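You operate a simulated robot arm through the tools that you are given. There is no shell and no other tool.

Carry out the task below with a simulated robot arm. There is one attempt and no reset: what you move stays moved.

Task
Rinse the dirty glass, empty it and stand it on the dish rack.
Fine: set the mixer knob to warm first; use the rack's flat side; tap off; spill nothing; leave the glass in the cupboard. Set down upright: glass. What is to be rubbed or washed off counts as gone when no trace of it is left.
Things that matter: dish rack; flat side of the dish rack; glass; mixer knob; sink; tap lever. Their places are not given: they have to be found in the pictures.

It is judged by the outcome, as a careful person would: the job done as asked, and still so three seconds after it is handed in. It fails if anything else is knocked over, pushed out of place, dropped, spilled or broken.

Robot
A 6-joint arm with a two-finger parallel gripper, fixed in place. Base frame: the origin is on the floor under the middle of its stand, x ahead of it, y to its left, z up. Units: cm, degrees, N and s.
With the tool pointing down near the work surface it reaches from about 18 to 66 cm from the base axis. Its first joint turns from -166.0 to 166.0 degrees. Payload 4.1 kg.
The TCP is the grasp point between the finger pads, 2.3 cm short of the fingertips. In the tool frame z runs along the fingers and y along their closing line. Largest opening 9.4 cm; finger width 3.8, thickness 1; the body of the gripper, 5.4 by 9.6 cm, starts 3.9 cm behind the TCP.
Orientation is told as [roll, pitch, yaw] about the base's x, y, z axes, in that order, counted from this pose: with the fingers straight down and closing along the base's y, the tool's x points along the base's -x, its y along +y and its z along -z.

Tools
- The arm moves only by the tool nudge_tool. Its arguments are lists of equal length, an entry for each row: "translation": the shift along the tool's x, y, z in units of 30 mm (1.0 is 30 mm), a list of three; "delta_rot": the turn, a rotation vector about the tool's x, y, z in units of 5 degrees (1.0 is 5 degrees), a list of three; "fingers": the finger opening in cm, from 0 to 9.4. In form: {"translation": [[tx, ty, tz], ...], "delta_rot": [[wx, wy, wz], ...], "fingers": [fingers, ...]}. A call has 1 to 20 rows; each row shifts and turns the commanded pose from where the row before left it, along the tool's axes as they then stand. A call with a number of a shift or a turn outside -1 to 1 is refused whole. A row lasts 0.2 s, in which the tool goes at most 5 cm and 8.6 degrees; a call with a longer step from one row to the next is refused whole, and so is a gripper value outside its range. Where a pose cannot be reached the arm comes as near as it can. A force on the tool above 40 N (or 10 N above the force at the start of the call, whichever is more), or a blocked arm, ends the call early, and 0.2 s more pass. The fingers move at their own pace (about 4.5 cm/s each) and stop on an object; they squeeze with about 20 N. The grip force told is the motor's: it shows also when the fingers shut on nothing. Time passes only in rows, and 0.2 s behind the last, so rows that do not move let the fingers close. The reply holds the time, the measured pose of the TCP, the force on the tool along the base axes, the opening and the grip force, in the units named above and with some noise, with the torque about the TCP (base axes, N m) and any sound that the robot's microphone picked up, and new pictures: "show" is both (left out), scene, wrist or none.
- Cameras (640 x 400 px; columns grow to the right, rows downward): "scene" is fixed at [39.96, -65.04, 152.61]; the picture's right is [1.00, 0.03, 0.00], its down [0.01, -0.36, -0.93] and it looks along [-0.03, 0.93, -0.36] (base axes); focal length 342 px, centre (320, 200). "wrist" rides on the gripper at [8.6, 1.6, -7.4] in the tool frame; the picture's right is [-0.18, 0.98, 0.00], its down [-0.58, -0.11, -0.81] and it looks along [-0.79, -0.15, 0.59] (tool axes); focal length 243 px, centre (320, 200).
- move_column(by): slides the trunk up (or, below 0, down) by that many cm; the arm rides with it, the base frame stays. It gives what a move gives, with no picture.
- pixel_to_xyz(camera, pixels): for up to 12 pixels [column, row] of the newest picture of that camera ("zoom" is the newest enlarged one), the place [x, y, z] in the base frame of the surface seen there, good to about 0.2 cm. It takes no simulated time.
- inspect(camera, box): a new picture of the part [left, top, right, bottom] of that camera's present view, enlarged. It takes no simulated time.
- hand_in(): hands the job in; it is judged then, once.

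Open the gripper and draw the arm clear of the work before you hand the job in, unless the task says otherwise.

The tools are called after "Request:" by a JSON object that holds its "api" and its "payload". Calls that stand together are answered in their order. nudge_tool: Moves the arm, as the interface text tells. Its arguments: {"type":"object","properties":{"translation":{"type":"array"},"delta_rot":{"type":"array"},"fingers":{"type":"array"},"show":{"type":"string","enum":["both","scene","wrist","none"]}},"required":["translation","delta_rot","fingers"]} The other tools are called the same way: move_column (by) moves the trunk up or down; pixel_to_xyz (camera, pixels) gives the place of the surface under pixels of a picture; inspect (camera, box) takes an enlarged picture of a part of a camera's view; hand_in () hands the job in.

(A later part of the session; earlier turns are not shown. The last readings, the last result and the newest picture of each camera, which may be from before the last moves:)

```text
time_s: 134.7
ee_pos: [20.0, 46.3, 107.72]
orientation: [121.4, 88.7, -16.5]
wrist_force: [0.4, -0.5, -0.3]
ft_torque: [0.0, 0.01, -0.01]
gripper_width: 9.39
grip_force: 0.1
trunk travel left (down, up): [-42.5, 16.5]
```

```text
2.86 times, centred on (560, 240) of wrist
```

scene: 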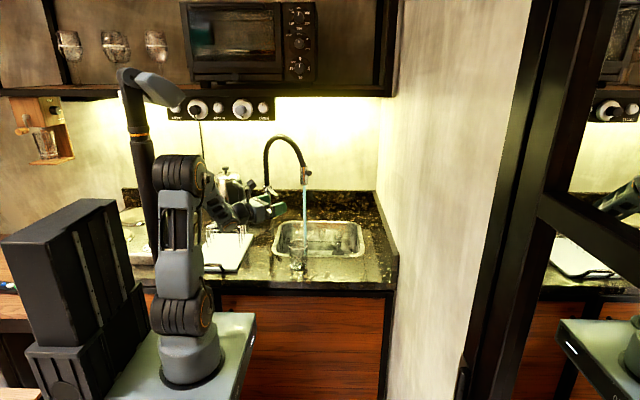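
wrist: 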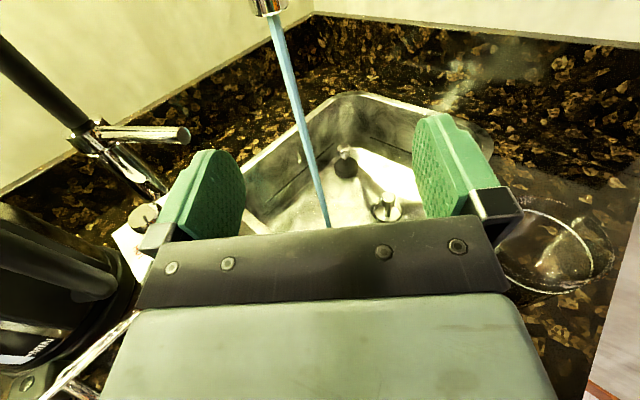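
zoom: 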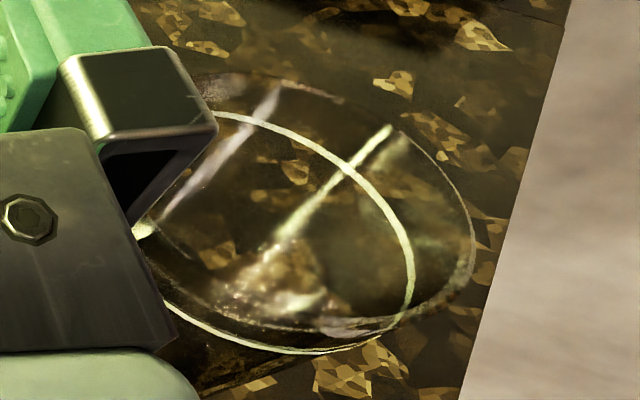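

The faint patch looks like the granite seen through the thick bottom; I will look again from above. Now I tilt the tool down by 90° here in free space.

Request:
{"api": "nudge_tool", "payload": {"translation": [[0, 0, 0], [0, 0, 0], [0, 0, 0], [0, 0, 0], [0, 0, 0], [0, 0, 0], [0, 0, 0], [0, 0, 0], [0, 0, 0], [0, 0, 0], [0, 0, 0], [0, 0, 0], [0, 0, 0], [0, 0, 0], [0, 0, 0], [0, 0, 0], [0, 0, 0], [0, 0, 0]], "delta_rot": [[0, -1, 0], [0, -1, 0], [0, -1, 0], [0, -1, 0], [0, -1, 0], [0, -1, 0], [0, -1, 0], [0, -1, 0], [0, -1, 0], [0, -1, 0], [0, -1, 0], [0, -1, 0], [0, -1, 0], [0, -1, 0], [0, -1, 0], [0, -1, 0], [0, -1, 0], [0, -1, 0]], "fingers": [9.4, 9.4, 9.4, 9.4, 9.4, 9.4, 9.4, 9.4, 9.4, 9.4, 9.4, 9.4, 9.4, 9.4, 9.4, 9.4, 9.4, 9.4]}}

```text
time_s: 138.5
ee_pos: [19.99, 46.21, 107.67]
orientation: [1.1, 0.6, -138.0]
wrist_force: [-0.3, -1.0, 0.0]
ft_torque: [-0.01, 0.03, 0.0]
gripper_width: 9.38
grip_force: 0.1
trunk travel left (down, up): [-42.5, 16.5]
```

scene: 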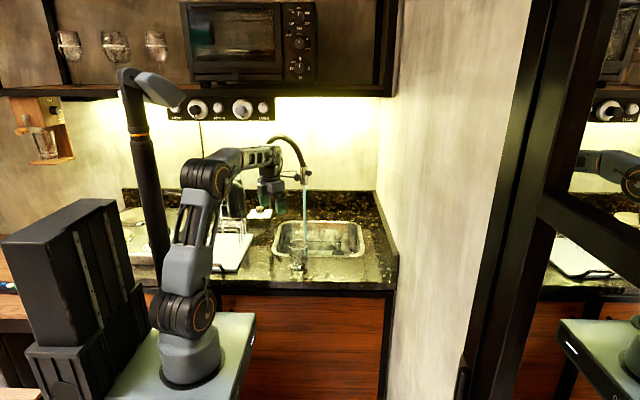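
wrist: 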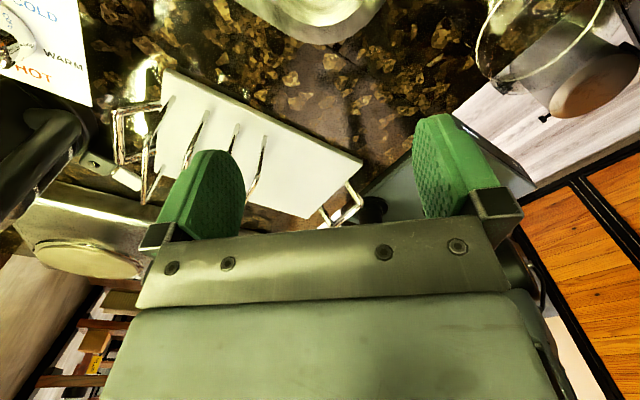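

The tool points down now. I measure the glass's exact place on the counter for a grip from above.

Request:
{"api": "inspect", "payload": {"camera": "scene", "box": [284, 232, 312, 274]}}

Request:
{"api": "pixel_to_xyz", "payload": {"camera": "zoom", "pixels": [[322, 163], [322, 72], [230, 125], [416, 125], [322, 28], [226, 75], [417, 75], [250, 370], [408, 370], [330, 380], [330, 310], [330, 345]]}}

```text
9.52 times, centred on (298, 253) of scene
```

zoom: 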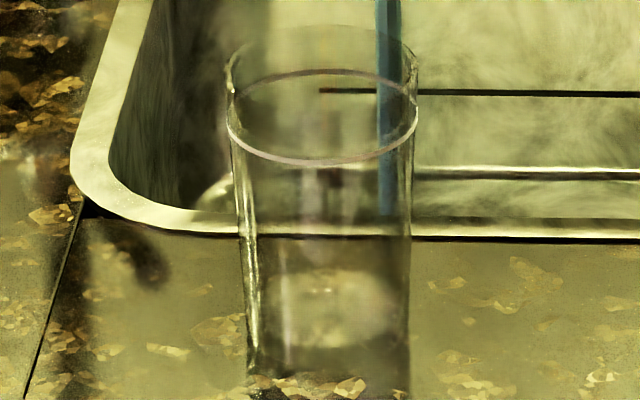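

```text
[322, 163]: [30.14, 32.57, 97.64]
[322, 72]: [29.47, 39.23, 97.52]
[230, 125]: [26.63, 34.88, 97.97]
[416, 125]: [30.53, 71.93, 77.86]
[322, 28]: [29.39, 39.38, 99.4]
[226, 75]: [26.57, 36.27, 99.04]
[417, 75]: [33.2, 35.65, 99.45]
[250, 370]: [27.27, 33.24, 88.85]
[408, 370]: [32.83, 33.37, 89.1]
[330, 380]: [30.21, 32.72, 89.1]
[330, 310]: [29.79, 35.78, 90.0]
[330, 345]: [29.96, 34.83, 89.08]
```

Glass centre is about (29.9,36.0), brim z 99.4. I move so that the wrist camera looks steeply into the glass.

Request:
{"api": "nudge_tool", "payload": {"translation": [[0.27, 0.788, -0.24], [0.27, 0.788, -0.24], [0.27, 0.788, -0.24], [0.27, 0.788, -0.24], [0.27, 0.788, -0.24], [0.27, 0.788, -0.24]], "delta_rot": [[0, 0, 0], [0, 0, 0], [0, 0, 0], [0, 0, 0], [0, 0, 0], [0, 0, 0]], "fingers": [9.4, 9.4, 9.4, 9.4, 9.4, 9.4]}}

Request:
{"api": "inspect", "payload": {"camera": "wrist", "box": [220, 0, 420, 160]}}

```text
time_s: 139.9
ee_pos: [33.08, 38.97, 112.14]
orientation: [1.0, 0.7, -138.0]
wrist_force: [0.5, 0.1, 0.3]
ft_torque: [0.0, 0.0, -0.01]
gripper_width: 9.4
grip_force: 0.1
trunk travel left (down, up): [-42.5, 16.5]
```

scene: 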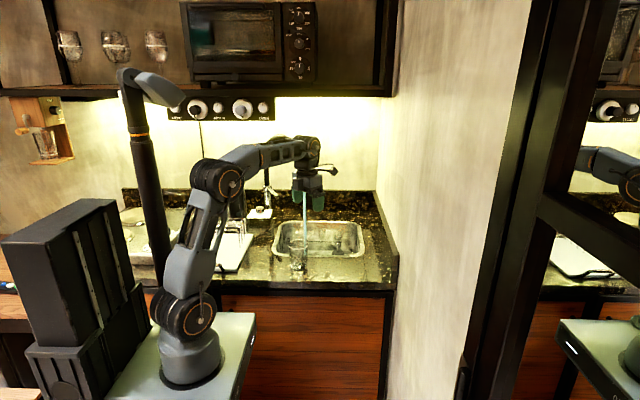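
wrist: 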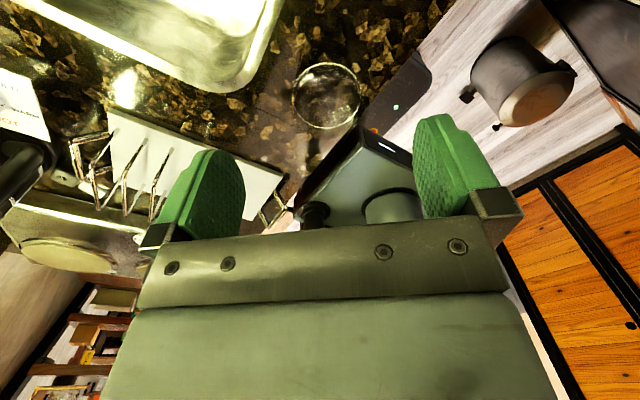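

```text
2.50 times, centred on (320, 80) of wrist
```

zoom: 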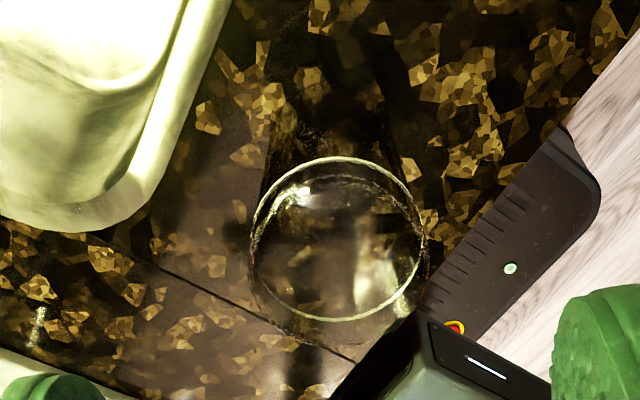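

The glass from above shows granite through a clear bottom. I zoom in closer to be sure.

Request:
{"api": "inspect", "payload": {"camera": "wrist", "box": [284, 56, 370, 136]}}

```text
5.00 times, centred on (327, 96) of wrist
```

zoom: 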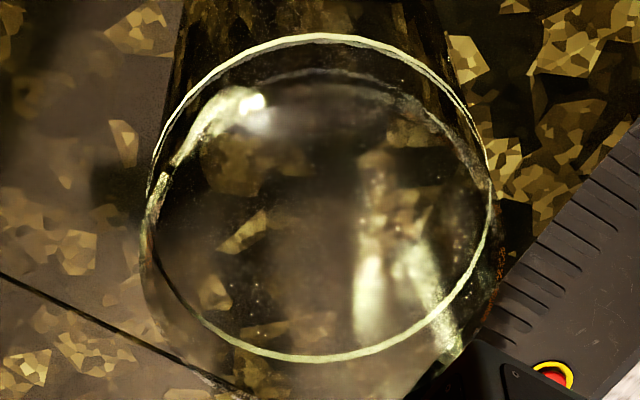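

The glass is clean and clear. I now centre the tool over it (29.9,36.0) and lower to z≈104 to check the fit before gripping from above.

Request:
{"api": "nudge_tool", "payload": {"translation": [[-0.725, 0.013, 0], [-0.725, 0.013, 0], [0, 0, 0.9], [0, 0, 0.9], [0, 0, 0.85]], "delta_rot": [[0, 0, 0], [0, 0, 0], [0, 0, 0], [0, 0, 0], [0, 0, 0]], "fingers": [9.4, 9.4, 9.4, 9.4, 9.4]}}

Request:
{"api": "inspect", "payload": {"camera": "scene", "box": [265, 200, 335, 280]}}

Request:
{"api": "inspect", "payload": {"camera": "wrist", "box": [160, 60, 500, 260]}}

```text
time_s: 141.1
ee_pos: [29.84, 36.06, 104.41]
orientation: [1.2, 0.8, -138.0]
wrist_force: [-0.7, 0.1, 0.0]
ft_torque: [-0.01, -0.01, 0.01]
gripper_width: 9.4
grip_force: 0.1
trunk travel left (down, up): [-42.5, 16.5]
```

scene: 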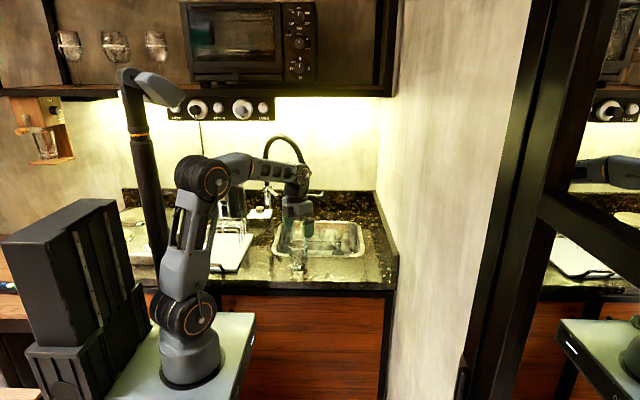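
wrist: 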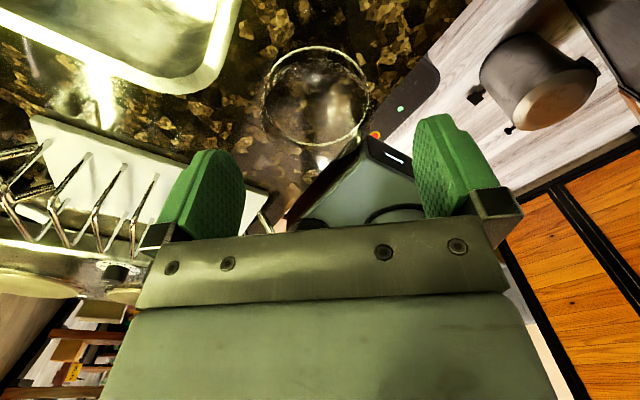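

```text
5.00 times, centred on (300, 240) of scene
```

zoom: 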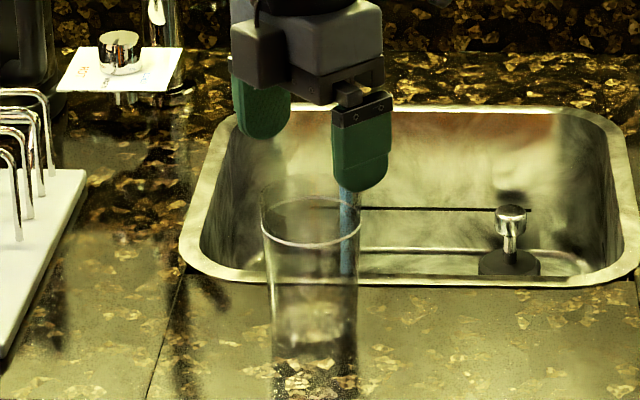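

```text
1.88 times, centred on (330, 160) of wrist
```

zoom: 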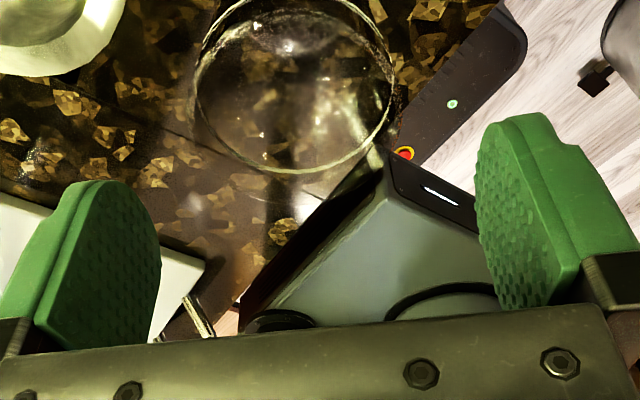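

The white ring projects right where expected, so the tool is centred within 0.2 cm. I lower 8 cm with open fingers and close them around the upper part of the glass.

Request:
{"api": "nudge_tool", "payload": {"translation": [[0, -0.05, 0.6], [0, 0, 0.7], [0, 0, 0.7], [0, 0, 0.66], [0, 0, 0]], "delta_rot": [[0, 0, 0], [0, 0, 0], [0, 0, 0], [0, 0, 0], [0, 0, 0]], "fingers": [9.4, 9.4, 9.4, 9.4, 9.4]}}

Request:
{"api": "inspect", "payload": {"camera": "scene", "box": [265, 200, 335, 280]}}

```text
time_s: 142.3
ee_pos: [30.04, 35.96, 96.45]
orientation: [1.0, 0.7, -138.1]
wrist_force: [0.4, -0.4, -0.2]
ft_torque: [0.03, 0.03, -0.04]
gripper_width: 9.42
grip_force: 0.1
trunk travel left (down, up): [-42.5, 16.5]
```

scene: 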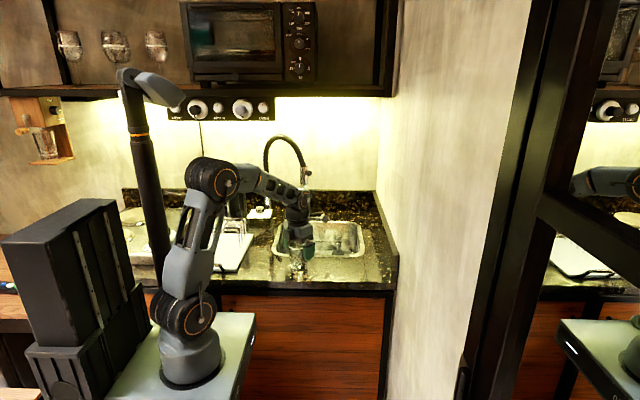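
wrist: 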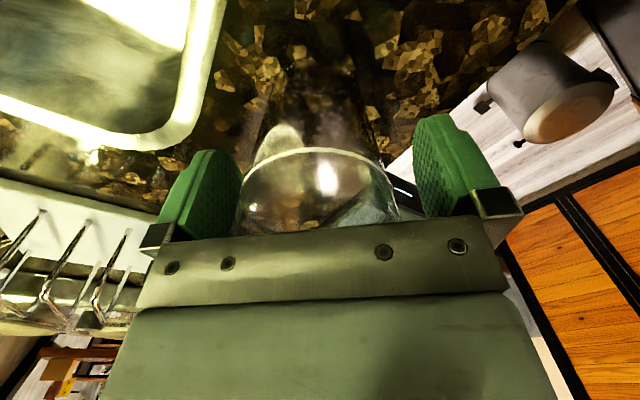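

```text
5.00 times, centred on (300, 240) of scene
```

zoom: 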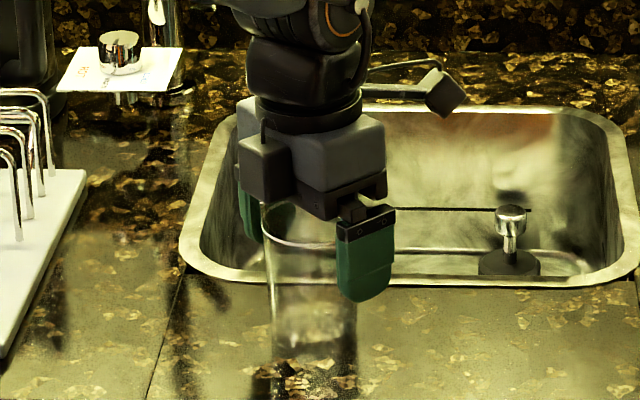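

The fingers straddle the glass's upper half with nothing touched. I close them.

Request:
{"api": "nudge_tool", "payload": {"translation": [[0, 0, 0], [0, 0, 0], [0, 0, 0], [0, 0, 0], [0, 0, 0]], "delta_rot": [[0, 0, 0], [0, 0, 0], [0, 0, 0], [0, 0, 0], [0, 0, 0]], "fingers": [8, 6.5, 5, 5, 5], "show": "wrist"}}

Request:
{"api": "nudge_tool", "payload": {"translation": [[0, 0, -0.2], [0, 0, -0.5], [0, 0, -0.6], [0, 0, -0.6], [0, 0, -0.6]], "delta_rot": [[0, 0, 0], [0, 0, 0], [0, 0, 0], [0, 0, 0], [0, 0, 0]], "fingers": [5, 5, 5, 5, 5]}}

Request:
{"api": "inspect", "payload": {"camera": "scene", "box": [265, 190, 335, 280]}}

```text
time_s: 143.5
ee_pos: [29.94, 36.06, 96.45]
orientation: [1.2, 0.7, -138.0]
wrist_force: [-0.1, 0.6, -0.5]
ft_torque: [0.05, -0.03, 0.01]
gripper_width: 6.98
grip_force: 20.3
trunk travel left (down, up): [-42.5, 16.5]
```

wrist: 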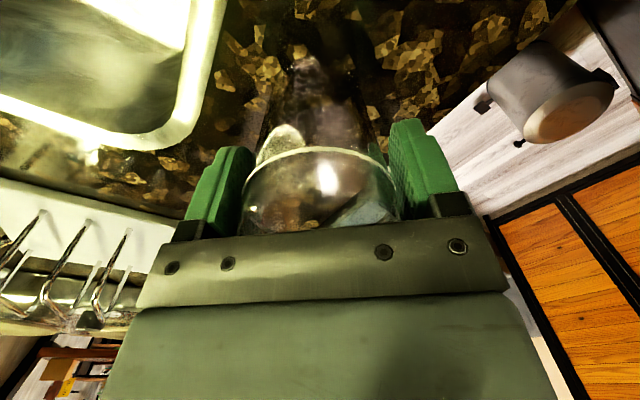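

```text
time_s: 144.7
ee_pos: [29.72, 36.19, 103.92]
orientation: [1.1, 0.8, -138.0]
wrist_force: [0.2, 0.9, -2.3]
ft_torque: [-0.02, 0.01, 0.0]
gripper_width: 7.0
grip_force: 20.7
trunk travel left (down, up): [-42.5, 16.5]
```

scene: 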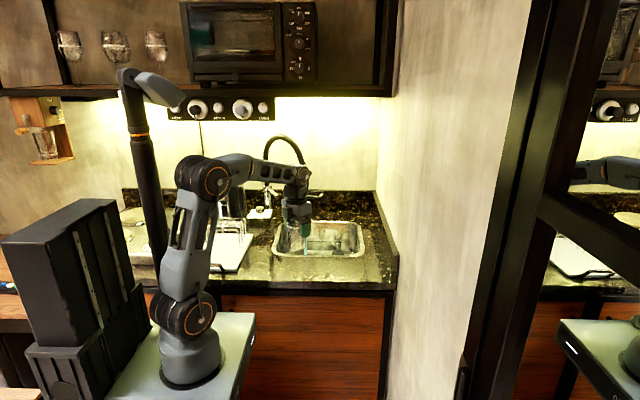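
wrist: 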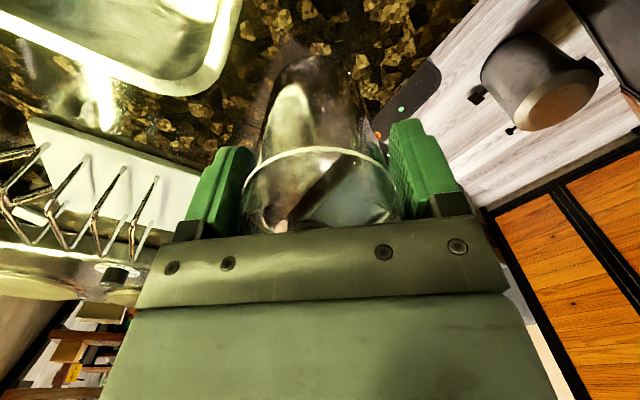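

```text
4.44 times, centred on (300, 235) of scene
```

zoom: 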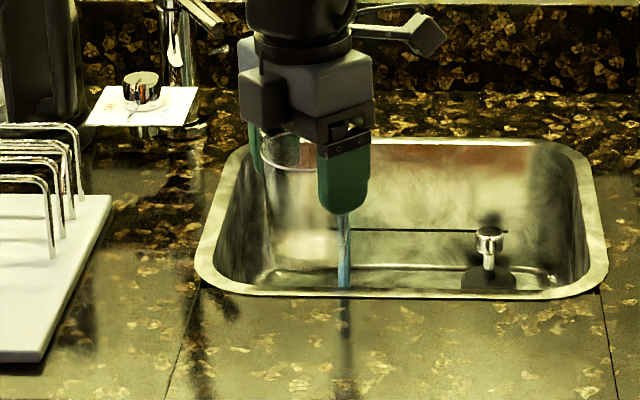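

The glass hangs upright from the top grip. I carry it across to the rack's flat side, towards (3.5,38.3).

Request:
{"api": "nudge_tool", "payload": {"translation": [[-0.4, -0.43, -0.2], [-0.6, -0.63, -0.2], [-0.62, -0.65, -0.2], [-0.62, -0.65, 0], [-0.62, -0.65, 0], [-0.62, -0.65, 0], [-0.62, -0.65, 0], [-0.62, -0.65, 0], [-0.6, -0.63, 0], [-0.5, -0.53, 0], [-0.22, -0.24, 0]], "delta_rot": [[0, 0, 0], [0, 0, 0], [0, 0, 0], [0, 0, 0], [0, 0, 0], [0, 0, 0], [0, 0, 0], [0, 0, 0], [0, 0, 0], [0, 0, 0], [0, 0, 0]], "fingers": [5, 5, 5, 5, 5, 5, 5, 5, 5, 5, 5]}}

Request:
{"api": "inspect", "payload": {"camera": "scene", "box": [170, 190, 290, 290]}}

```text
time_s: 147.1
ee_pos: [3.42, 38.08, 105.01]
orientation: [1.1, 0.7, -138.0]
wrist_force: [0.3, 0.4, -3.0]
ft_torque: [0.02, -0.02, -0.02]
gripper_width: 6.98
grip_force: 19.9
trunk travel left (down, up): [-42.5, 16.5]
```

scene: 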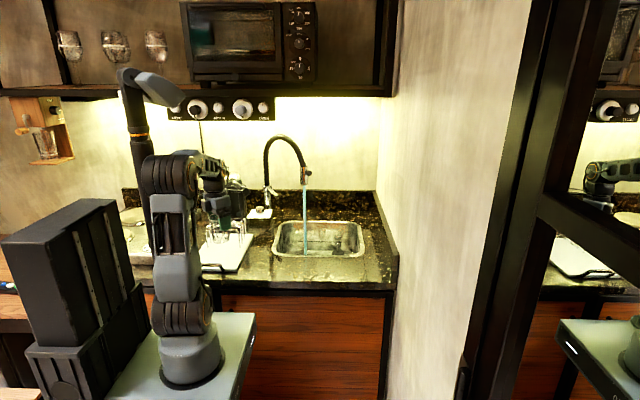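
wrist: 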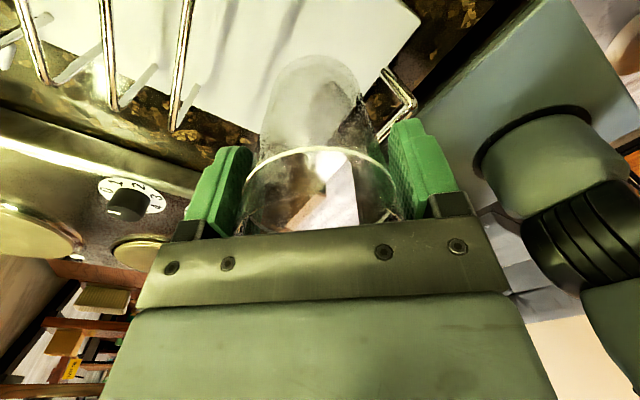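

```text
4.00 times, centred on (230, 240) of scene
```

zoom: 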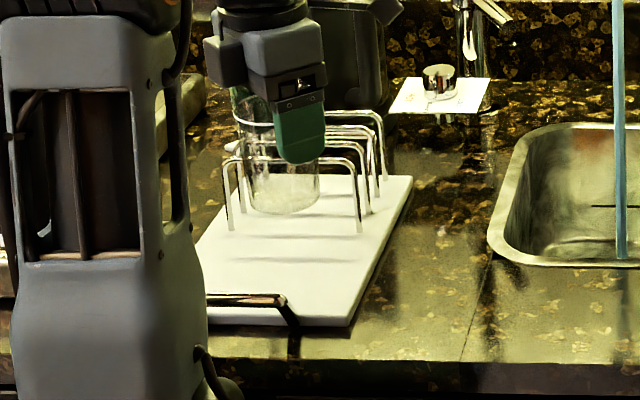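

The glass is over the rack's flat side, in front of the loops. I lower it 6.5 cm, then feel for contact.

Request:
{"api": "nudge_tool", "payload": {"translation": [[0, 0, 0.5], [0, 0, 0.6], [0, 0, 0.6], [0, 0, 0.45], [0, 0, 0]], "delta_rot": [[0, 0, 0], [0, 0, 0], [0, 0, 0], [0, 0, 0], [0, 0, 0]], "fingers": [5, 5, 5, 5, 5]}}

Request:
{"api": "inspect", "payload": {"camera": "scene", "box": [190, 200, 270, 290]}}

```text
time_s: 148.3
ee_pos: [3.7, 38.01, 98.7]
orientation: [1.2, 0.7, -138.0]
wrist_force: [0.6, 0.1, -2.0]
ft_torque: [-0.02, -0.01, -0.03]
gripper_width: 6.99
grip_force: 20.3
trunk travel left (down, up): [-42.5, 16.5]
```

scene: 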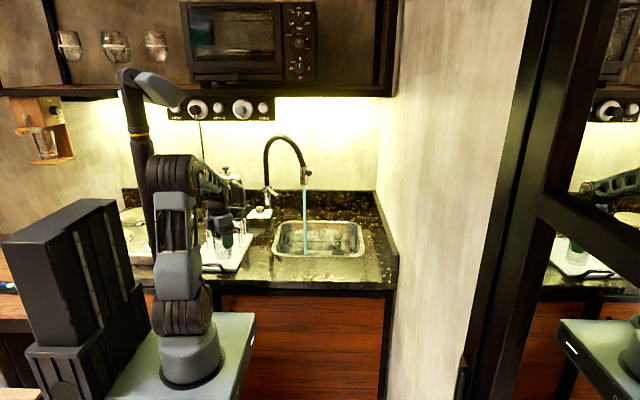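
wrist: 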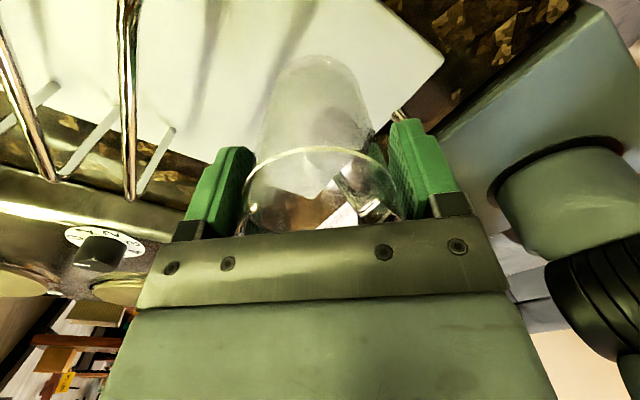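

```text
4.44 times, centred on (230, 245) of scene
```

zoom: 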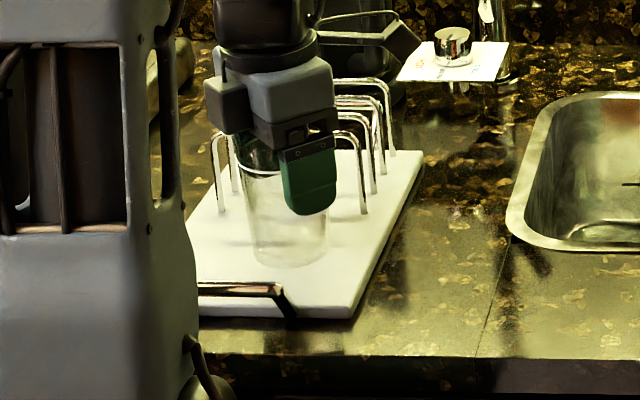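

The foot is about 1 cm above the board. I lower in small steps until it touches.

Request:
{"api": "nudge_tool", "payload": {"translation": [[0, 0, 0.12], [0, 0, 0.1], [0, 0, 0]], "delta_rot": [[0, 0, 0], [0, 0, 0], [0, 0, 0]], "fingers": [5, 5, 5], "show": "none"}}

Request:
{"api": "nudge_tool", "payload": {"translation": [[0, 0, 0.07], [0, 0, 0]], "delta_rot": [[0, 0, 0], [0, 0, 0]], "fingers": [5, 5], "show": "none"}}

Request:
{"api": "nudge_tool", "payload": {"translation": [[0, 0, 0.06], [0, 0, 0]], "delta_rot": [[0, 0, 0], [0, 0, 0]], "fingers": [5, 5], "show": "none"}}

```text
time_s: 149.1
ee_pos: [3.74, 38.01, 97.98]
orientation: [1.2, 0.6, -138.0]
wrist_force: [0.1, -0.1, -3.1]
ft_torque: [-0.02, -0.01, -0.03]
gripper_width: 7.02
grip_force: 20.4
trunk travel left (down, up): [-42.5, 16.5]
```

```text
time_s: 149.7
ee_pos: [3.81, 38.17, 97.8]
orientation: [1.0, 0.7, -138.0]
wrist_force: [-0.6, 0.5, -1.8]
ft_torque: [0.02, -0.02, 0.0]
gripper_width: 6.99
grip_force: 20.3
trunk travel left (down, up): [-42.5, 16.5]
```

```text
time_s: 150.3
ee_pos: [3.78, 38.12, 97.58]
orientation: [1.2, 0.8, -138.0]
wrist_force: [0.6, 0.1, -2.0]
ft_torque: [-0.01, 0.0, -0.03]
gripper_width: 6.99
grip_force: 19.8
trunk travel left (down, up): [-42.5, 16.5]
```

Still no contact at z 97.58; I continue in about 1.5 mm steps.

Request:
{"api": "nudge_tool", "payload": {"translation": [[0, 0, 0.04], [0, 0, 0]], "delta_rot": [[0, 0, 0], [0, 0, 0]], "fingers": [5, 5], "show": "none"}}

Request:
{"api": "nudge_tool", "payload": {"translation": [[0, 0, 0.04], [0, 0, 0]], "delta_rot": [[0, 0, 0], [0, 0, 0]], "fingers": [5, 5], "show": "none"}}

```text
time_s: 150.9
ee_pos: [3.8, 38.17, 97.7]
orientation: [1.1, 0.9, -138.0]
wrist_force: [1.8, 0.8, 4.2]
ft_torque: [0.01, -0.12, 0.05]
gripper_width: 6.97
grip_force: 20.1
trunk travel left (down, up): [-42.5, 16.5]
```

```text
time_s: 151.5
ee_pos: [3.68, 38.13, 97.39]
orientation: [1.0, 0.7, -138.0]
wrist_force: [-1.1, -0.5, 1.3]
ft_torque: [-0.06, 0.13, -0.02]
gripper_width: 6.25
grip_force: 20.6
trunk travel left (down, up): [-42.5, 16.5]
```

The finger width jumped from 6.97 to 6.25, so something shifted. I look at once before doing anything.

Request:
{"api": "nudge_tool", "payload": {"translation": [[0, 0, 0]], "delta_rot": [[0, 0, 0]], "fingers": [6.2]}}

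Request:
{"api": "inspect", "payload": {"camera": "scene", "box": [200, 210, 260, 280]}}

Request:
{"api": "inspect", "payload": {"camera": "wrist", "box": [160, 20, 480, 240]}}

```text
time_s: 151.9
ee_pos: [3.65, 38.11, 97.51]
orientation: [1.0, 0.7, -138.0]
wrist_force: [-0.6, 0.5, -0.2]
ft_torque: [-0.01, -0.01, -0.01]
gripper_width: 6.26
grip_force: 1.0
trunk travel left (down, up): [-42.5, 16.5]
```

scene: 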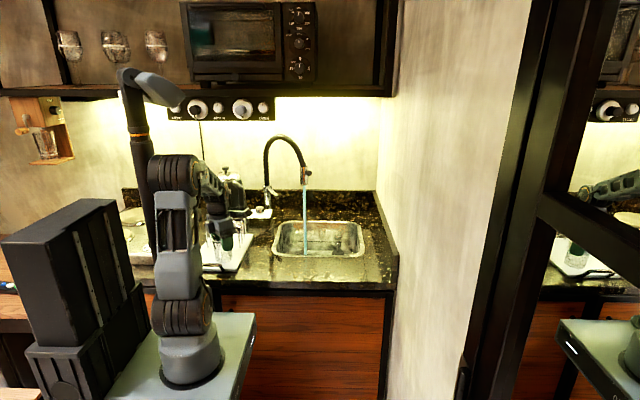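
wrist: 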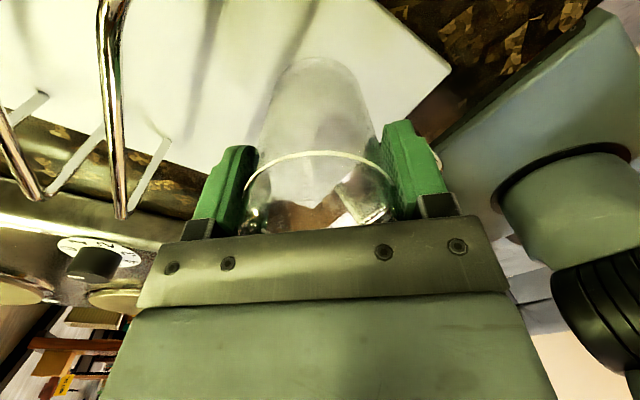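

```text
5.71 times, centred on (230, 245) of scene
```

zoom: 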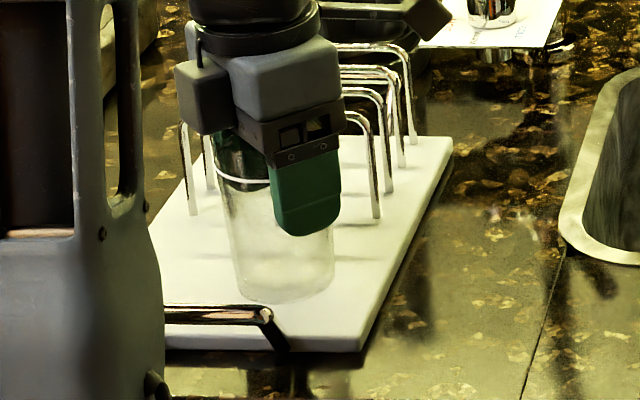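

```text
1.82 times, centred on (320, 130) of wrist
```

zoom: 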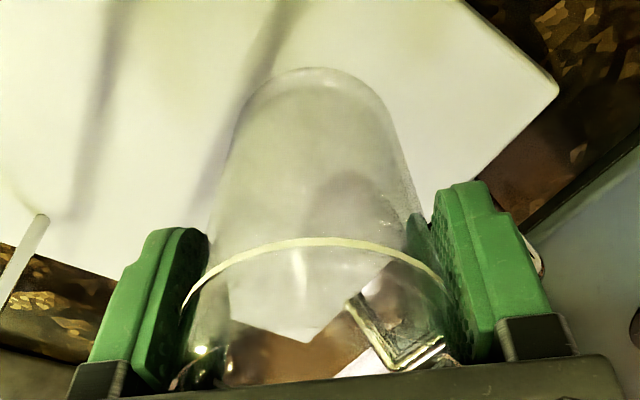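

The glass still looks upright on the board. I measure its foot and ring to see whether it stands straight and where.

Request:
{"api": "inspect", "payload": {"camera": "scene", "box": [208, 222, 248, 272]}}

Request:
{"api": "pixel_to_xyz", "payload": {"camera": "zoom", "pixels": [[320, 200], [200, 120], [240, 130], [230, 330], [300, 345], [380, 300], [220, 250], [260, 100], [400, 200], [290, 300]]}}

```text
8.00 times, centred on (228, 247) of scene
```

zoom: 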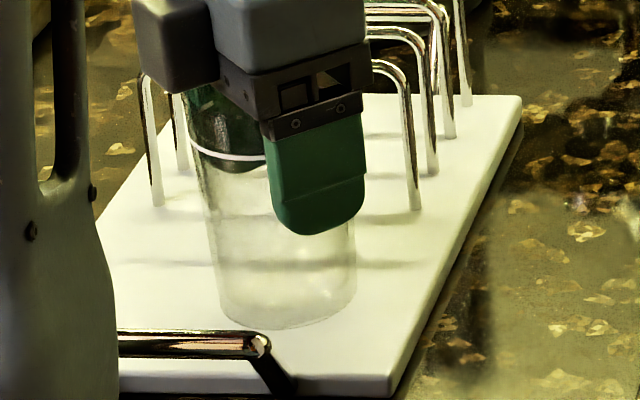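

```text
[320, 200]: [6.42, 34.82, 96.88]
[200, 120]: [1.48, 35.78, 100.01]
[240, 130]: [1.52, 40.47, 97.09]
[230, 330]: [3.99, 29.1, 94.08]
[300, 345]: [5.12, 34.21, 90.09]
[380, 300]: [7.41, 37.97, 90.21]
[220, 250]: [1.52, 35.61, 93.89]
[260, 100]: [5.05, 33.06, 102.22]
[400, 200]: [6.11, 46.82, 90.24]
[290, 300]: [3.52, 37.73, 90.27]
```

Foot centre is about (3.6,38), board z 90.2, and the glass stands upright. I open the fingers gently and check again.

Request:
{"api": "nudge_tool", "payload": {"translation": [[0, 0, 0], [0, 0, 0], [0, 0, 0], [0, 0, 0]], "delta_rot": [[0, 0, 0], [0, 0, 0], [0, 0, 0], [0, 0, 0]], "fingers": [7, 8, 9, 9]}}

Request:
{"api": "inspect", "payload": {"camera": "scene", "box": [208, 222, 248, 272]}}

Request:
{"api": "inspect", "payload": {"camera": "wrist", "box": [160, 20, 480, 240]}}

```text
time_s: 152.9
ee_pos: [3.59, 38.15, 97.39]
orientation: [1.1, 0.8, -138.0]
wrist_force: [-0.1, 0.1, -0.2]
ft_torque: [0.02, 0.0, 0.01]
gripper_width: 9.01
grip_force: 0.1
trunk travel left (down, up): [-42.5, 16.5]
```

scene: 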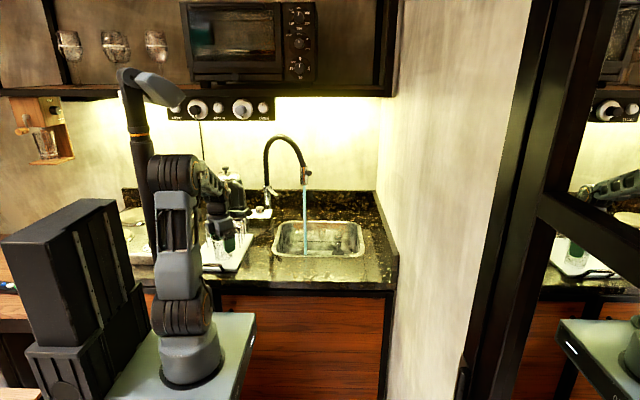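
wrist: 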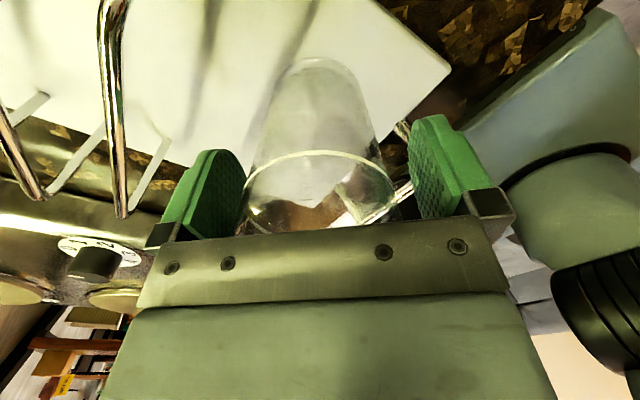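

```text
8.00 times, centred on (228, 247) of scene
```

zoom: 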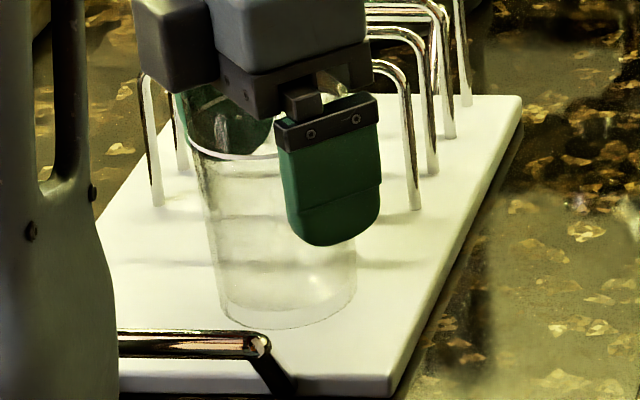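

```text
1.82 times, centred on (320, 130) of wrist
```

zoom: 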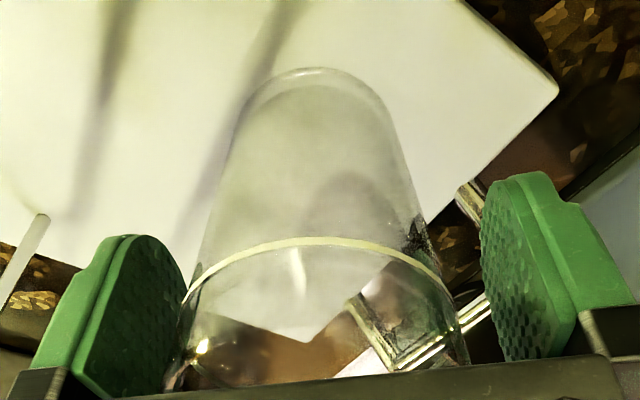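

The glass stands free and upright on the flat side of the rack. I lift the open gripper straight up away from it.

Request:
{"api": "nudge_tool", "payload": {"translation": [[0, 0, -0.4], [0, 0, -0.5], [0, 0, -0.6], [0, 0, -0.7], [0, 0, -0.8], [0, 0, -0.8], [0, 0, -0.8]], "delta_rot": [[0, 0, 0], [0, 0, 0], [0, 0, 0], [0, 0, 0], [0, 0, 0], [0, 0, 0], [0, 0, 0]], "fingers": [9.2, 9.2, 9.2, 9.2, 9.2, 9.2, 9.2]}}

Request:
{"api": "inspect", "payload": {"camera": "scene", "box": [200, 205, 270, 280]}}

Request:
{"api": "inspect", "payload": {"camera": "wrist", "box": [160, 0, 480, 200]}}

```text
time_s: 154.5
ee_pos: [3.57, 38.15, 111.21]
orientation: [1.0, 0.7, -138.0]
wrist_force: [-0.5, -0.1, 0.0]
ft_torque: [0.01, 0.02, -0.01]
gripper_width: 9.21
grip_force: 0.0
trunk travel left (down, up): [-42.5, 16.5]
```

scene: 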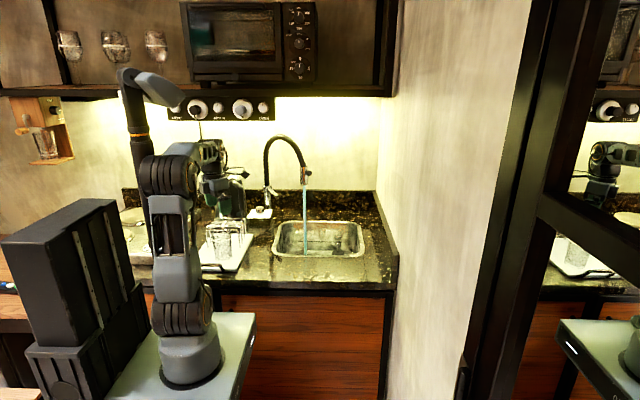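
wrist: 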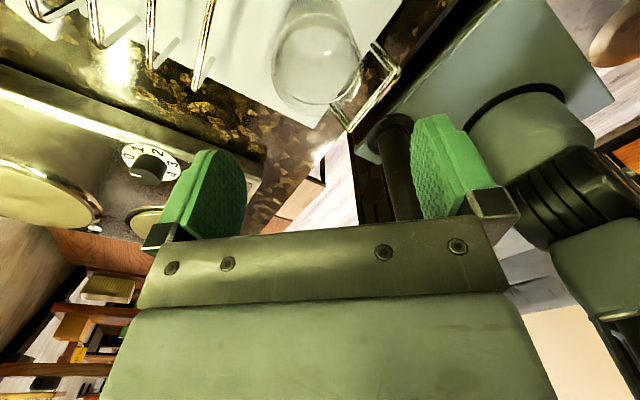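

```text
5.33 times, centred on (235, 242) of scene
```

zoom: 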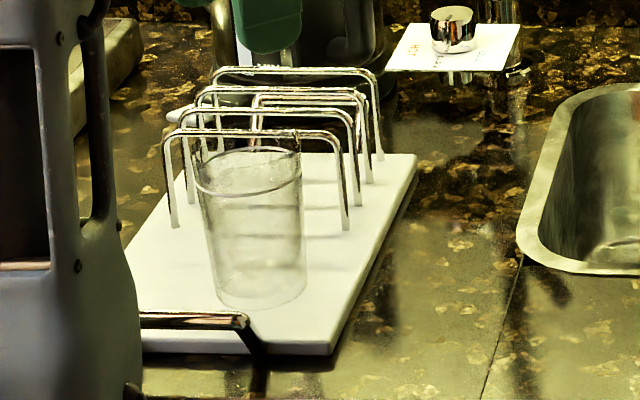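

```text
2.00 times, centred on (320, 100) of wrist
```

zoom: 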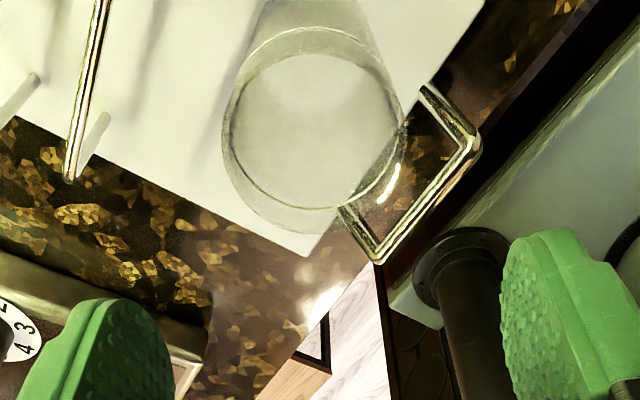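

The glass stands upright on the flat side. I check it once more closely for remains against the white board.

Request:
{"api": "inspect", "payload": {"camera": "wrist", "box": [264, 0, 384, 115]}}

Request:
{"api": "inspect", "payload": {"camera": "scene", "box": [212, 225, 242, 265]}}

```text
3.48 times, centred on (324, 58) of wrist
```

zoom: 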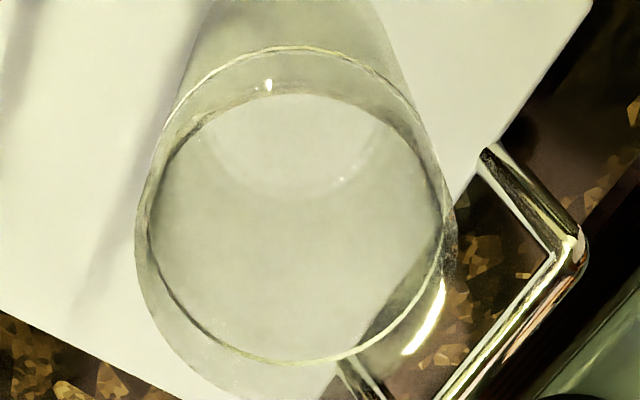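

```text
10.00 times, centred on (227, 245) of scene
```

zoom: 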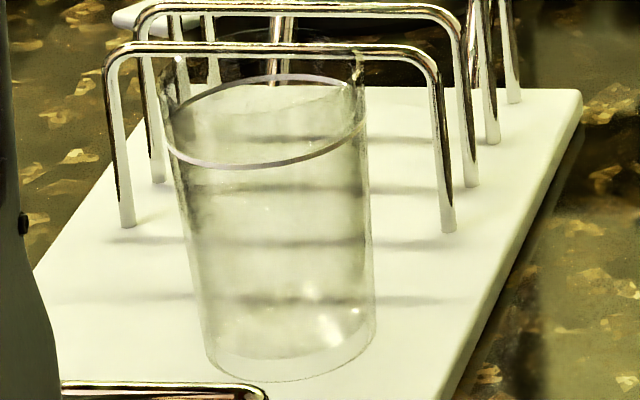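

The glass is clean and in place. Now the tap: I move to free space near (14,46,110) and turn the tool back towards its lever orientation.

Request:
{"api": "nudge_tool", "payload": {"translation": [[0.72, 0.063, 0.055], [0.72, 0.063, 0.055], [0.72, 0.063, 0.055], [0.72, 0.063, 0.055], [0.72, 0.063, 0.055], [0.72, 0.063, 0.055], [0, 0, 0], [0, 0, 0], [0, 0, 0], [0, 0, 0], [0, 0, 0], [0, 0, 0], [0, 0, 0], [0, 0, 0], [0, 0, 0]], "delta_rot": [[0, 0, 0], [0, 0, 0], [0, 0, 0], [0, 0, 0], [0, 0, 0], [0, 0, 0], [0, 0, 1], [0, 0, 1], [0, 0, 1], [0, 0, 1], [0, 0, 1], [0, 0, 1], [0, 0, 1], [0, 0, 1], [0, 0, 1]], "fingers": [7, 5, 5, 5, 5, 5, 5, 5, 5, 5, 5, 5, 5, 5, 5]}}

```text
time_s: 157.7
ee_pos: [13.77, 45.99, 110.33]
orientation: [0.4, 1.3, 176.8]
wrist_force: [0.1, 0.4, -0.8]
ft_torque: [-0.03, -0.01, 0.0]
gripper_width: 5.01
grip_force: 0.0
trunk travel left (down, up): [-42.5, 16.5]
```

scene: 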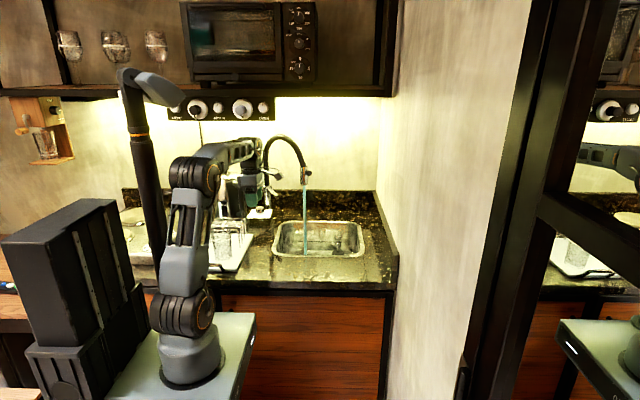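
wrist: 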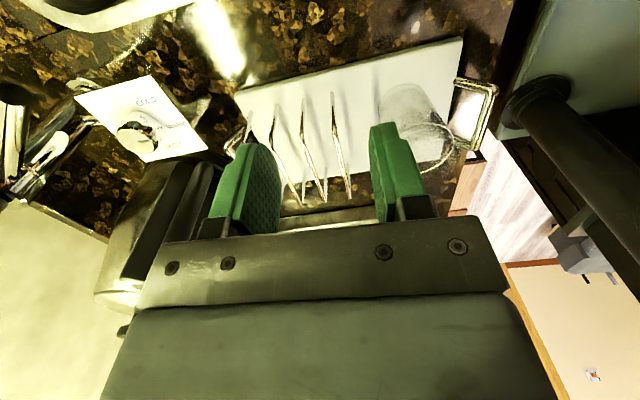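

I turn on by 47° and then tilt the tool 45°, as in the first lever approach.

Request:
{"api": "nudge_tool", "payload": {"translation": [[0, 0, 0], [0, 0, 0], [0, 0, 0], [0, 0, 0], [0, 0, 0], [0, 0, 0], [0, 0, 0], [0, 0, 0], [0, 0, 0], [0, 0, 0], [0, 0, 0], [0, 0, 0], [0, 0, 0], [0, 0, 0], [0, 0, 0], [0, 0, 0], [0, 0, 0], [0, 0, 0], [0, 0, 0]], "delta_rot": [[0, 0, 1], [0, 0, 1], [0, 0, 1], [0, 0, 1], [0, 0, 1], [0, 0, 1], [0, 0, 1], [0, 0, 1], [0, 0, 1], [0, 0, 0.4], [1, 0, 0], [1, 0, 0], [1, 0, 0], [1, 0, 0], [1, 0, 0], [1, 0, 0], [1, 0, 0], [1, 0, 0], [1, 0, 0]], "fingers": [5, 5, 5, 5, 5, 5, 5, 5, 5, 5, 5, 5, 5, 5, 5, 5, 5, 5, 5]}}

Request:
{"api": "inspect", "payload": {"camera": "scene", "box": [200, 140, 320, 280]}}

```text
time_s: 161.7
ee_pos: [13.82, 46.03, 110.37]
orientation: [-45.9, 1.1, 130.0]
wrist_force: [0.3, -0.4, -0.8]
ft_torque: [0.01, 0.0, -0.01]
gripper_width: 4.99
grip_force: 0.0
trunk travel left (down, up): [-42.5, 16.5]
```

scene: 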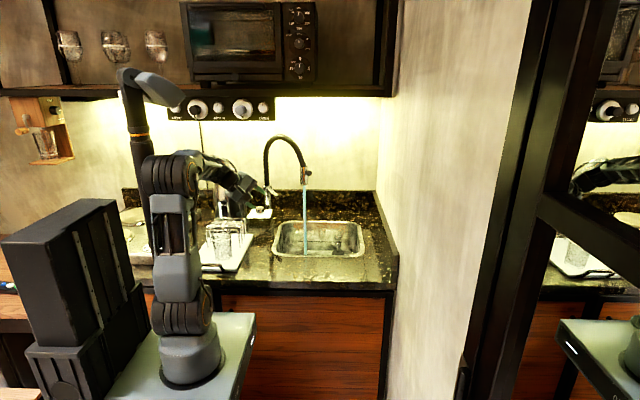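
wrist: 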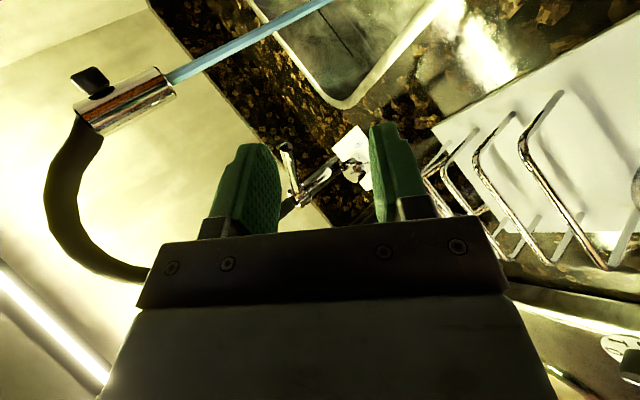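

```text
2.86 times, centred on (260, 210) of scene
```

zoom: 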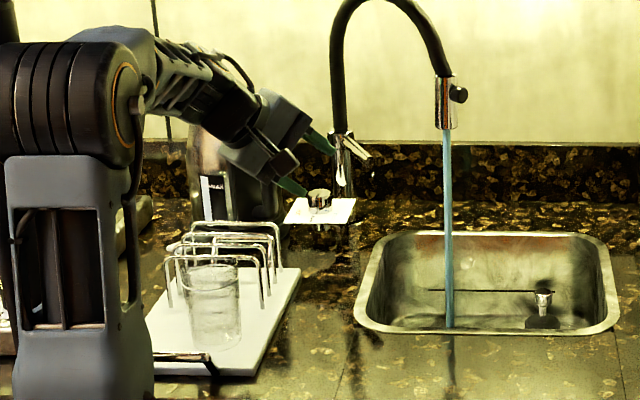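

The lever shows between the fingers at wrist (288,165). I zoom in and measure where it stands now.

Request:
{"api": "inspect", "payload": {"camera": "wrist", "box": [250, 110, 380, 220]}}

Request:
{"api": "pixel_to_xyz", "payload": {"camera": "scene", "pixels": [[276, 192], [277, 194], [274, 190], [272, 188], [278, 195], [275, 193]]}}

Request:
{"api": "inspect", "payload": {"camera": "scene", "box": [255, 175, 295, 205]}}

```text
3.64 times, centred on (315, 165) of wrist
```

zoom: 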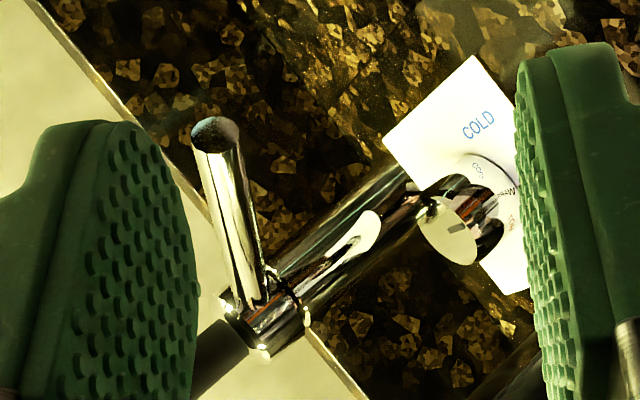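

```text
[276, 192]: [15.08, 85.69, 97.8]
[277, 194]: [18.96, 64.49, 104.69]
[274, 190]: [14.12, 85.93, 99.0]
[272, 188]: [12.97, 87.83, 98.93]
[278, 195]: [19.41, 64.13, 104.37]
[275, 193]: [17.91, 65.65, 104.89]
```

```text
13.33 times, centred on (275, 190) of scene
```

zoom: 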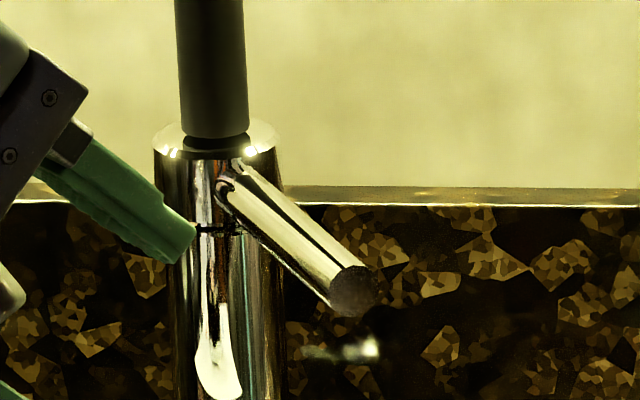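

Lever tip is at about (19.2,64.2,104.2). I move to a point 6 cm short of the lever along the tool axis.

Request:
{"api": "nudge_tool", "payload": {"translation": [[-0.583, -0.327, 0.457], [-0.583, -0.327, 0.457], [-0.583, -0.327, 0.457], [-0.583, -0.327, 0.457], [-0.583, -0.327, 0.457], [-0.583, -0.327, 0.457], [-0.583, -0.327, 0.457]], "delta_rot": [[0, 0, 0], [0, 0, 0], [0, 0, 0], [0, 0, 0], [0, 0, 0], [0, 0, 0], [0, 0, 0]], "fingers": [5, 5, 5, 5, 5, 5, 5]}}

Request:
{"api": "inspect", "payload": {"camera": "wrist", "box": [200, 40, 440, 240]}}

Request:
{"api": "inspect", "payload": {"camera": "scene", "box": [215, 140, 305, 220]}}

```text
time_s: 163.3
ee_pos: [15.0, 62.86, 108.41]
orientation: [-45.8, 1.1, 130.0]
wrist_force: [0.5, -0.1, 1.1]
ft_torque: [-0.02, 0.01, 0.0]
gripper_width: 5.0
grip_force: 0.1
trunk travel left (down, up): [-42.5, 16.5]
```

scene: 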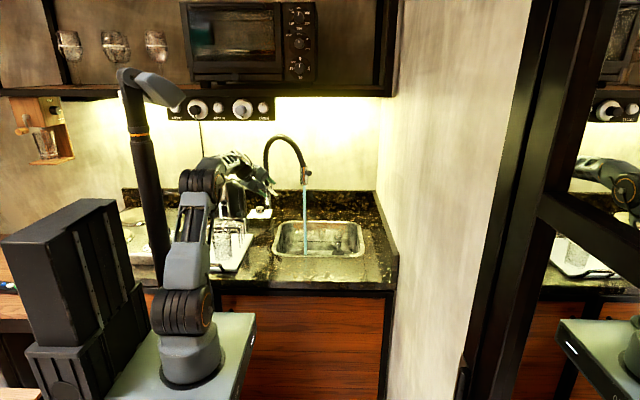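
wrist: 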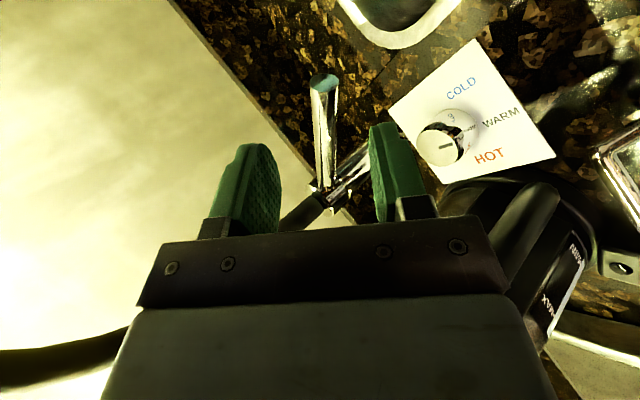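

```text
2.00 times, centred on (320, 140) of wrist
```

zoom: 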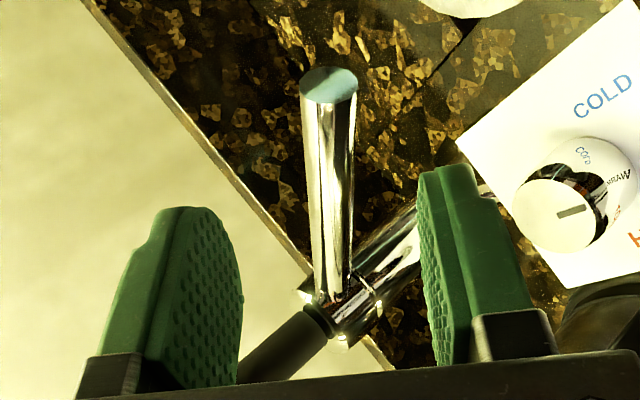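

```text
5.00 times, centred on (260, 180) of scene
```

zoom: 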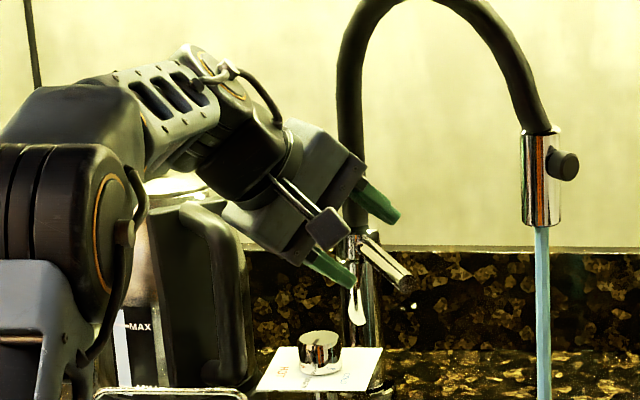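

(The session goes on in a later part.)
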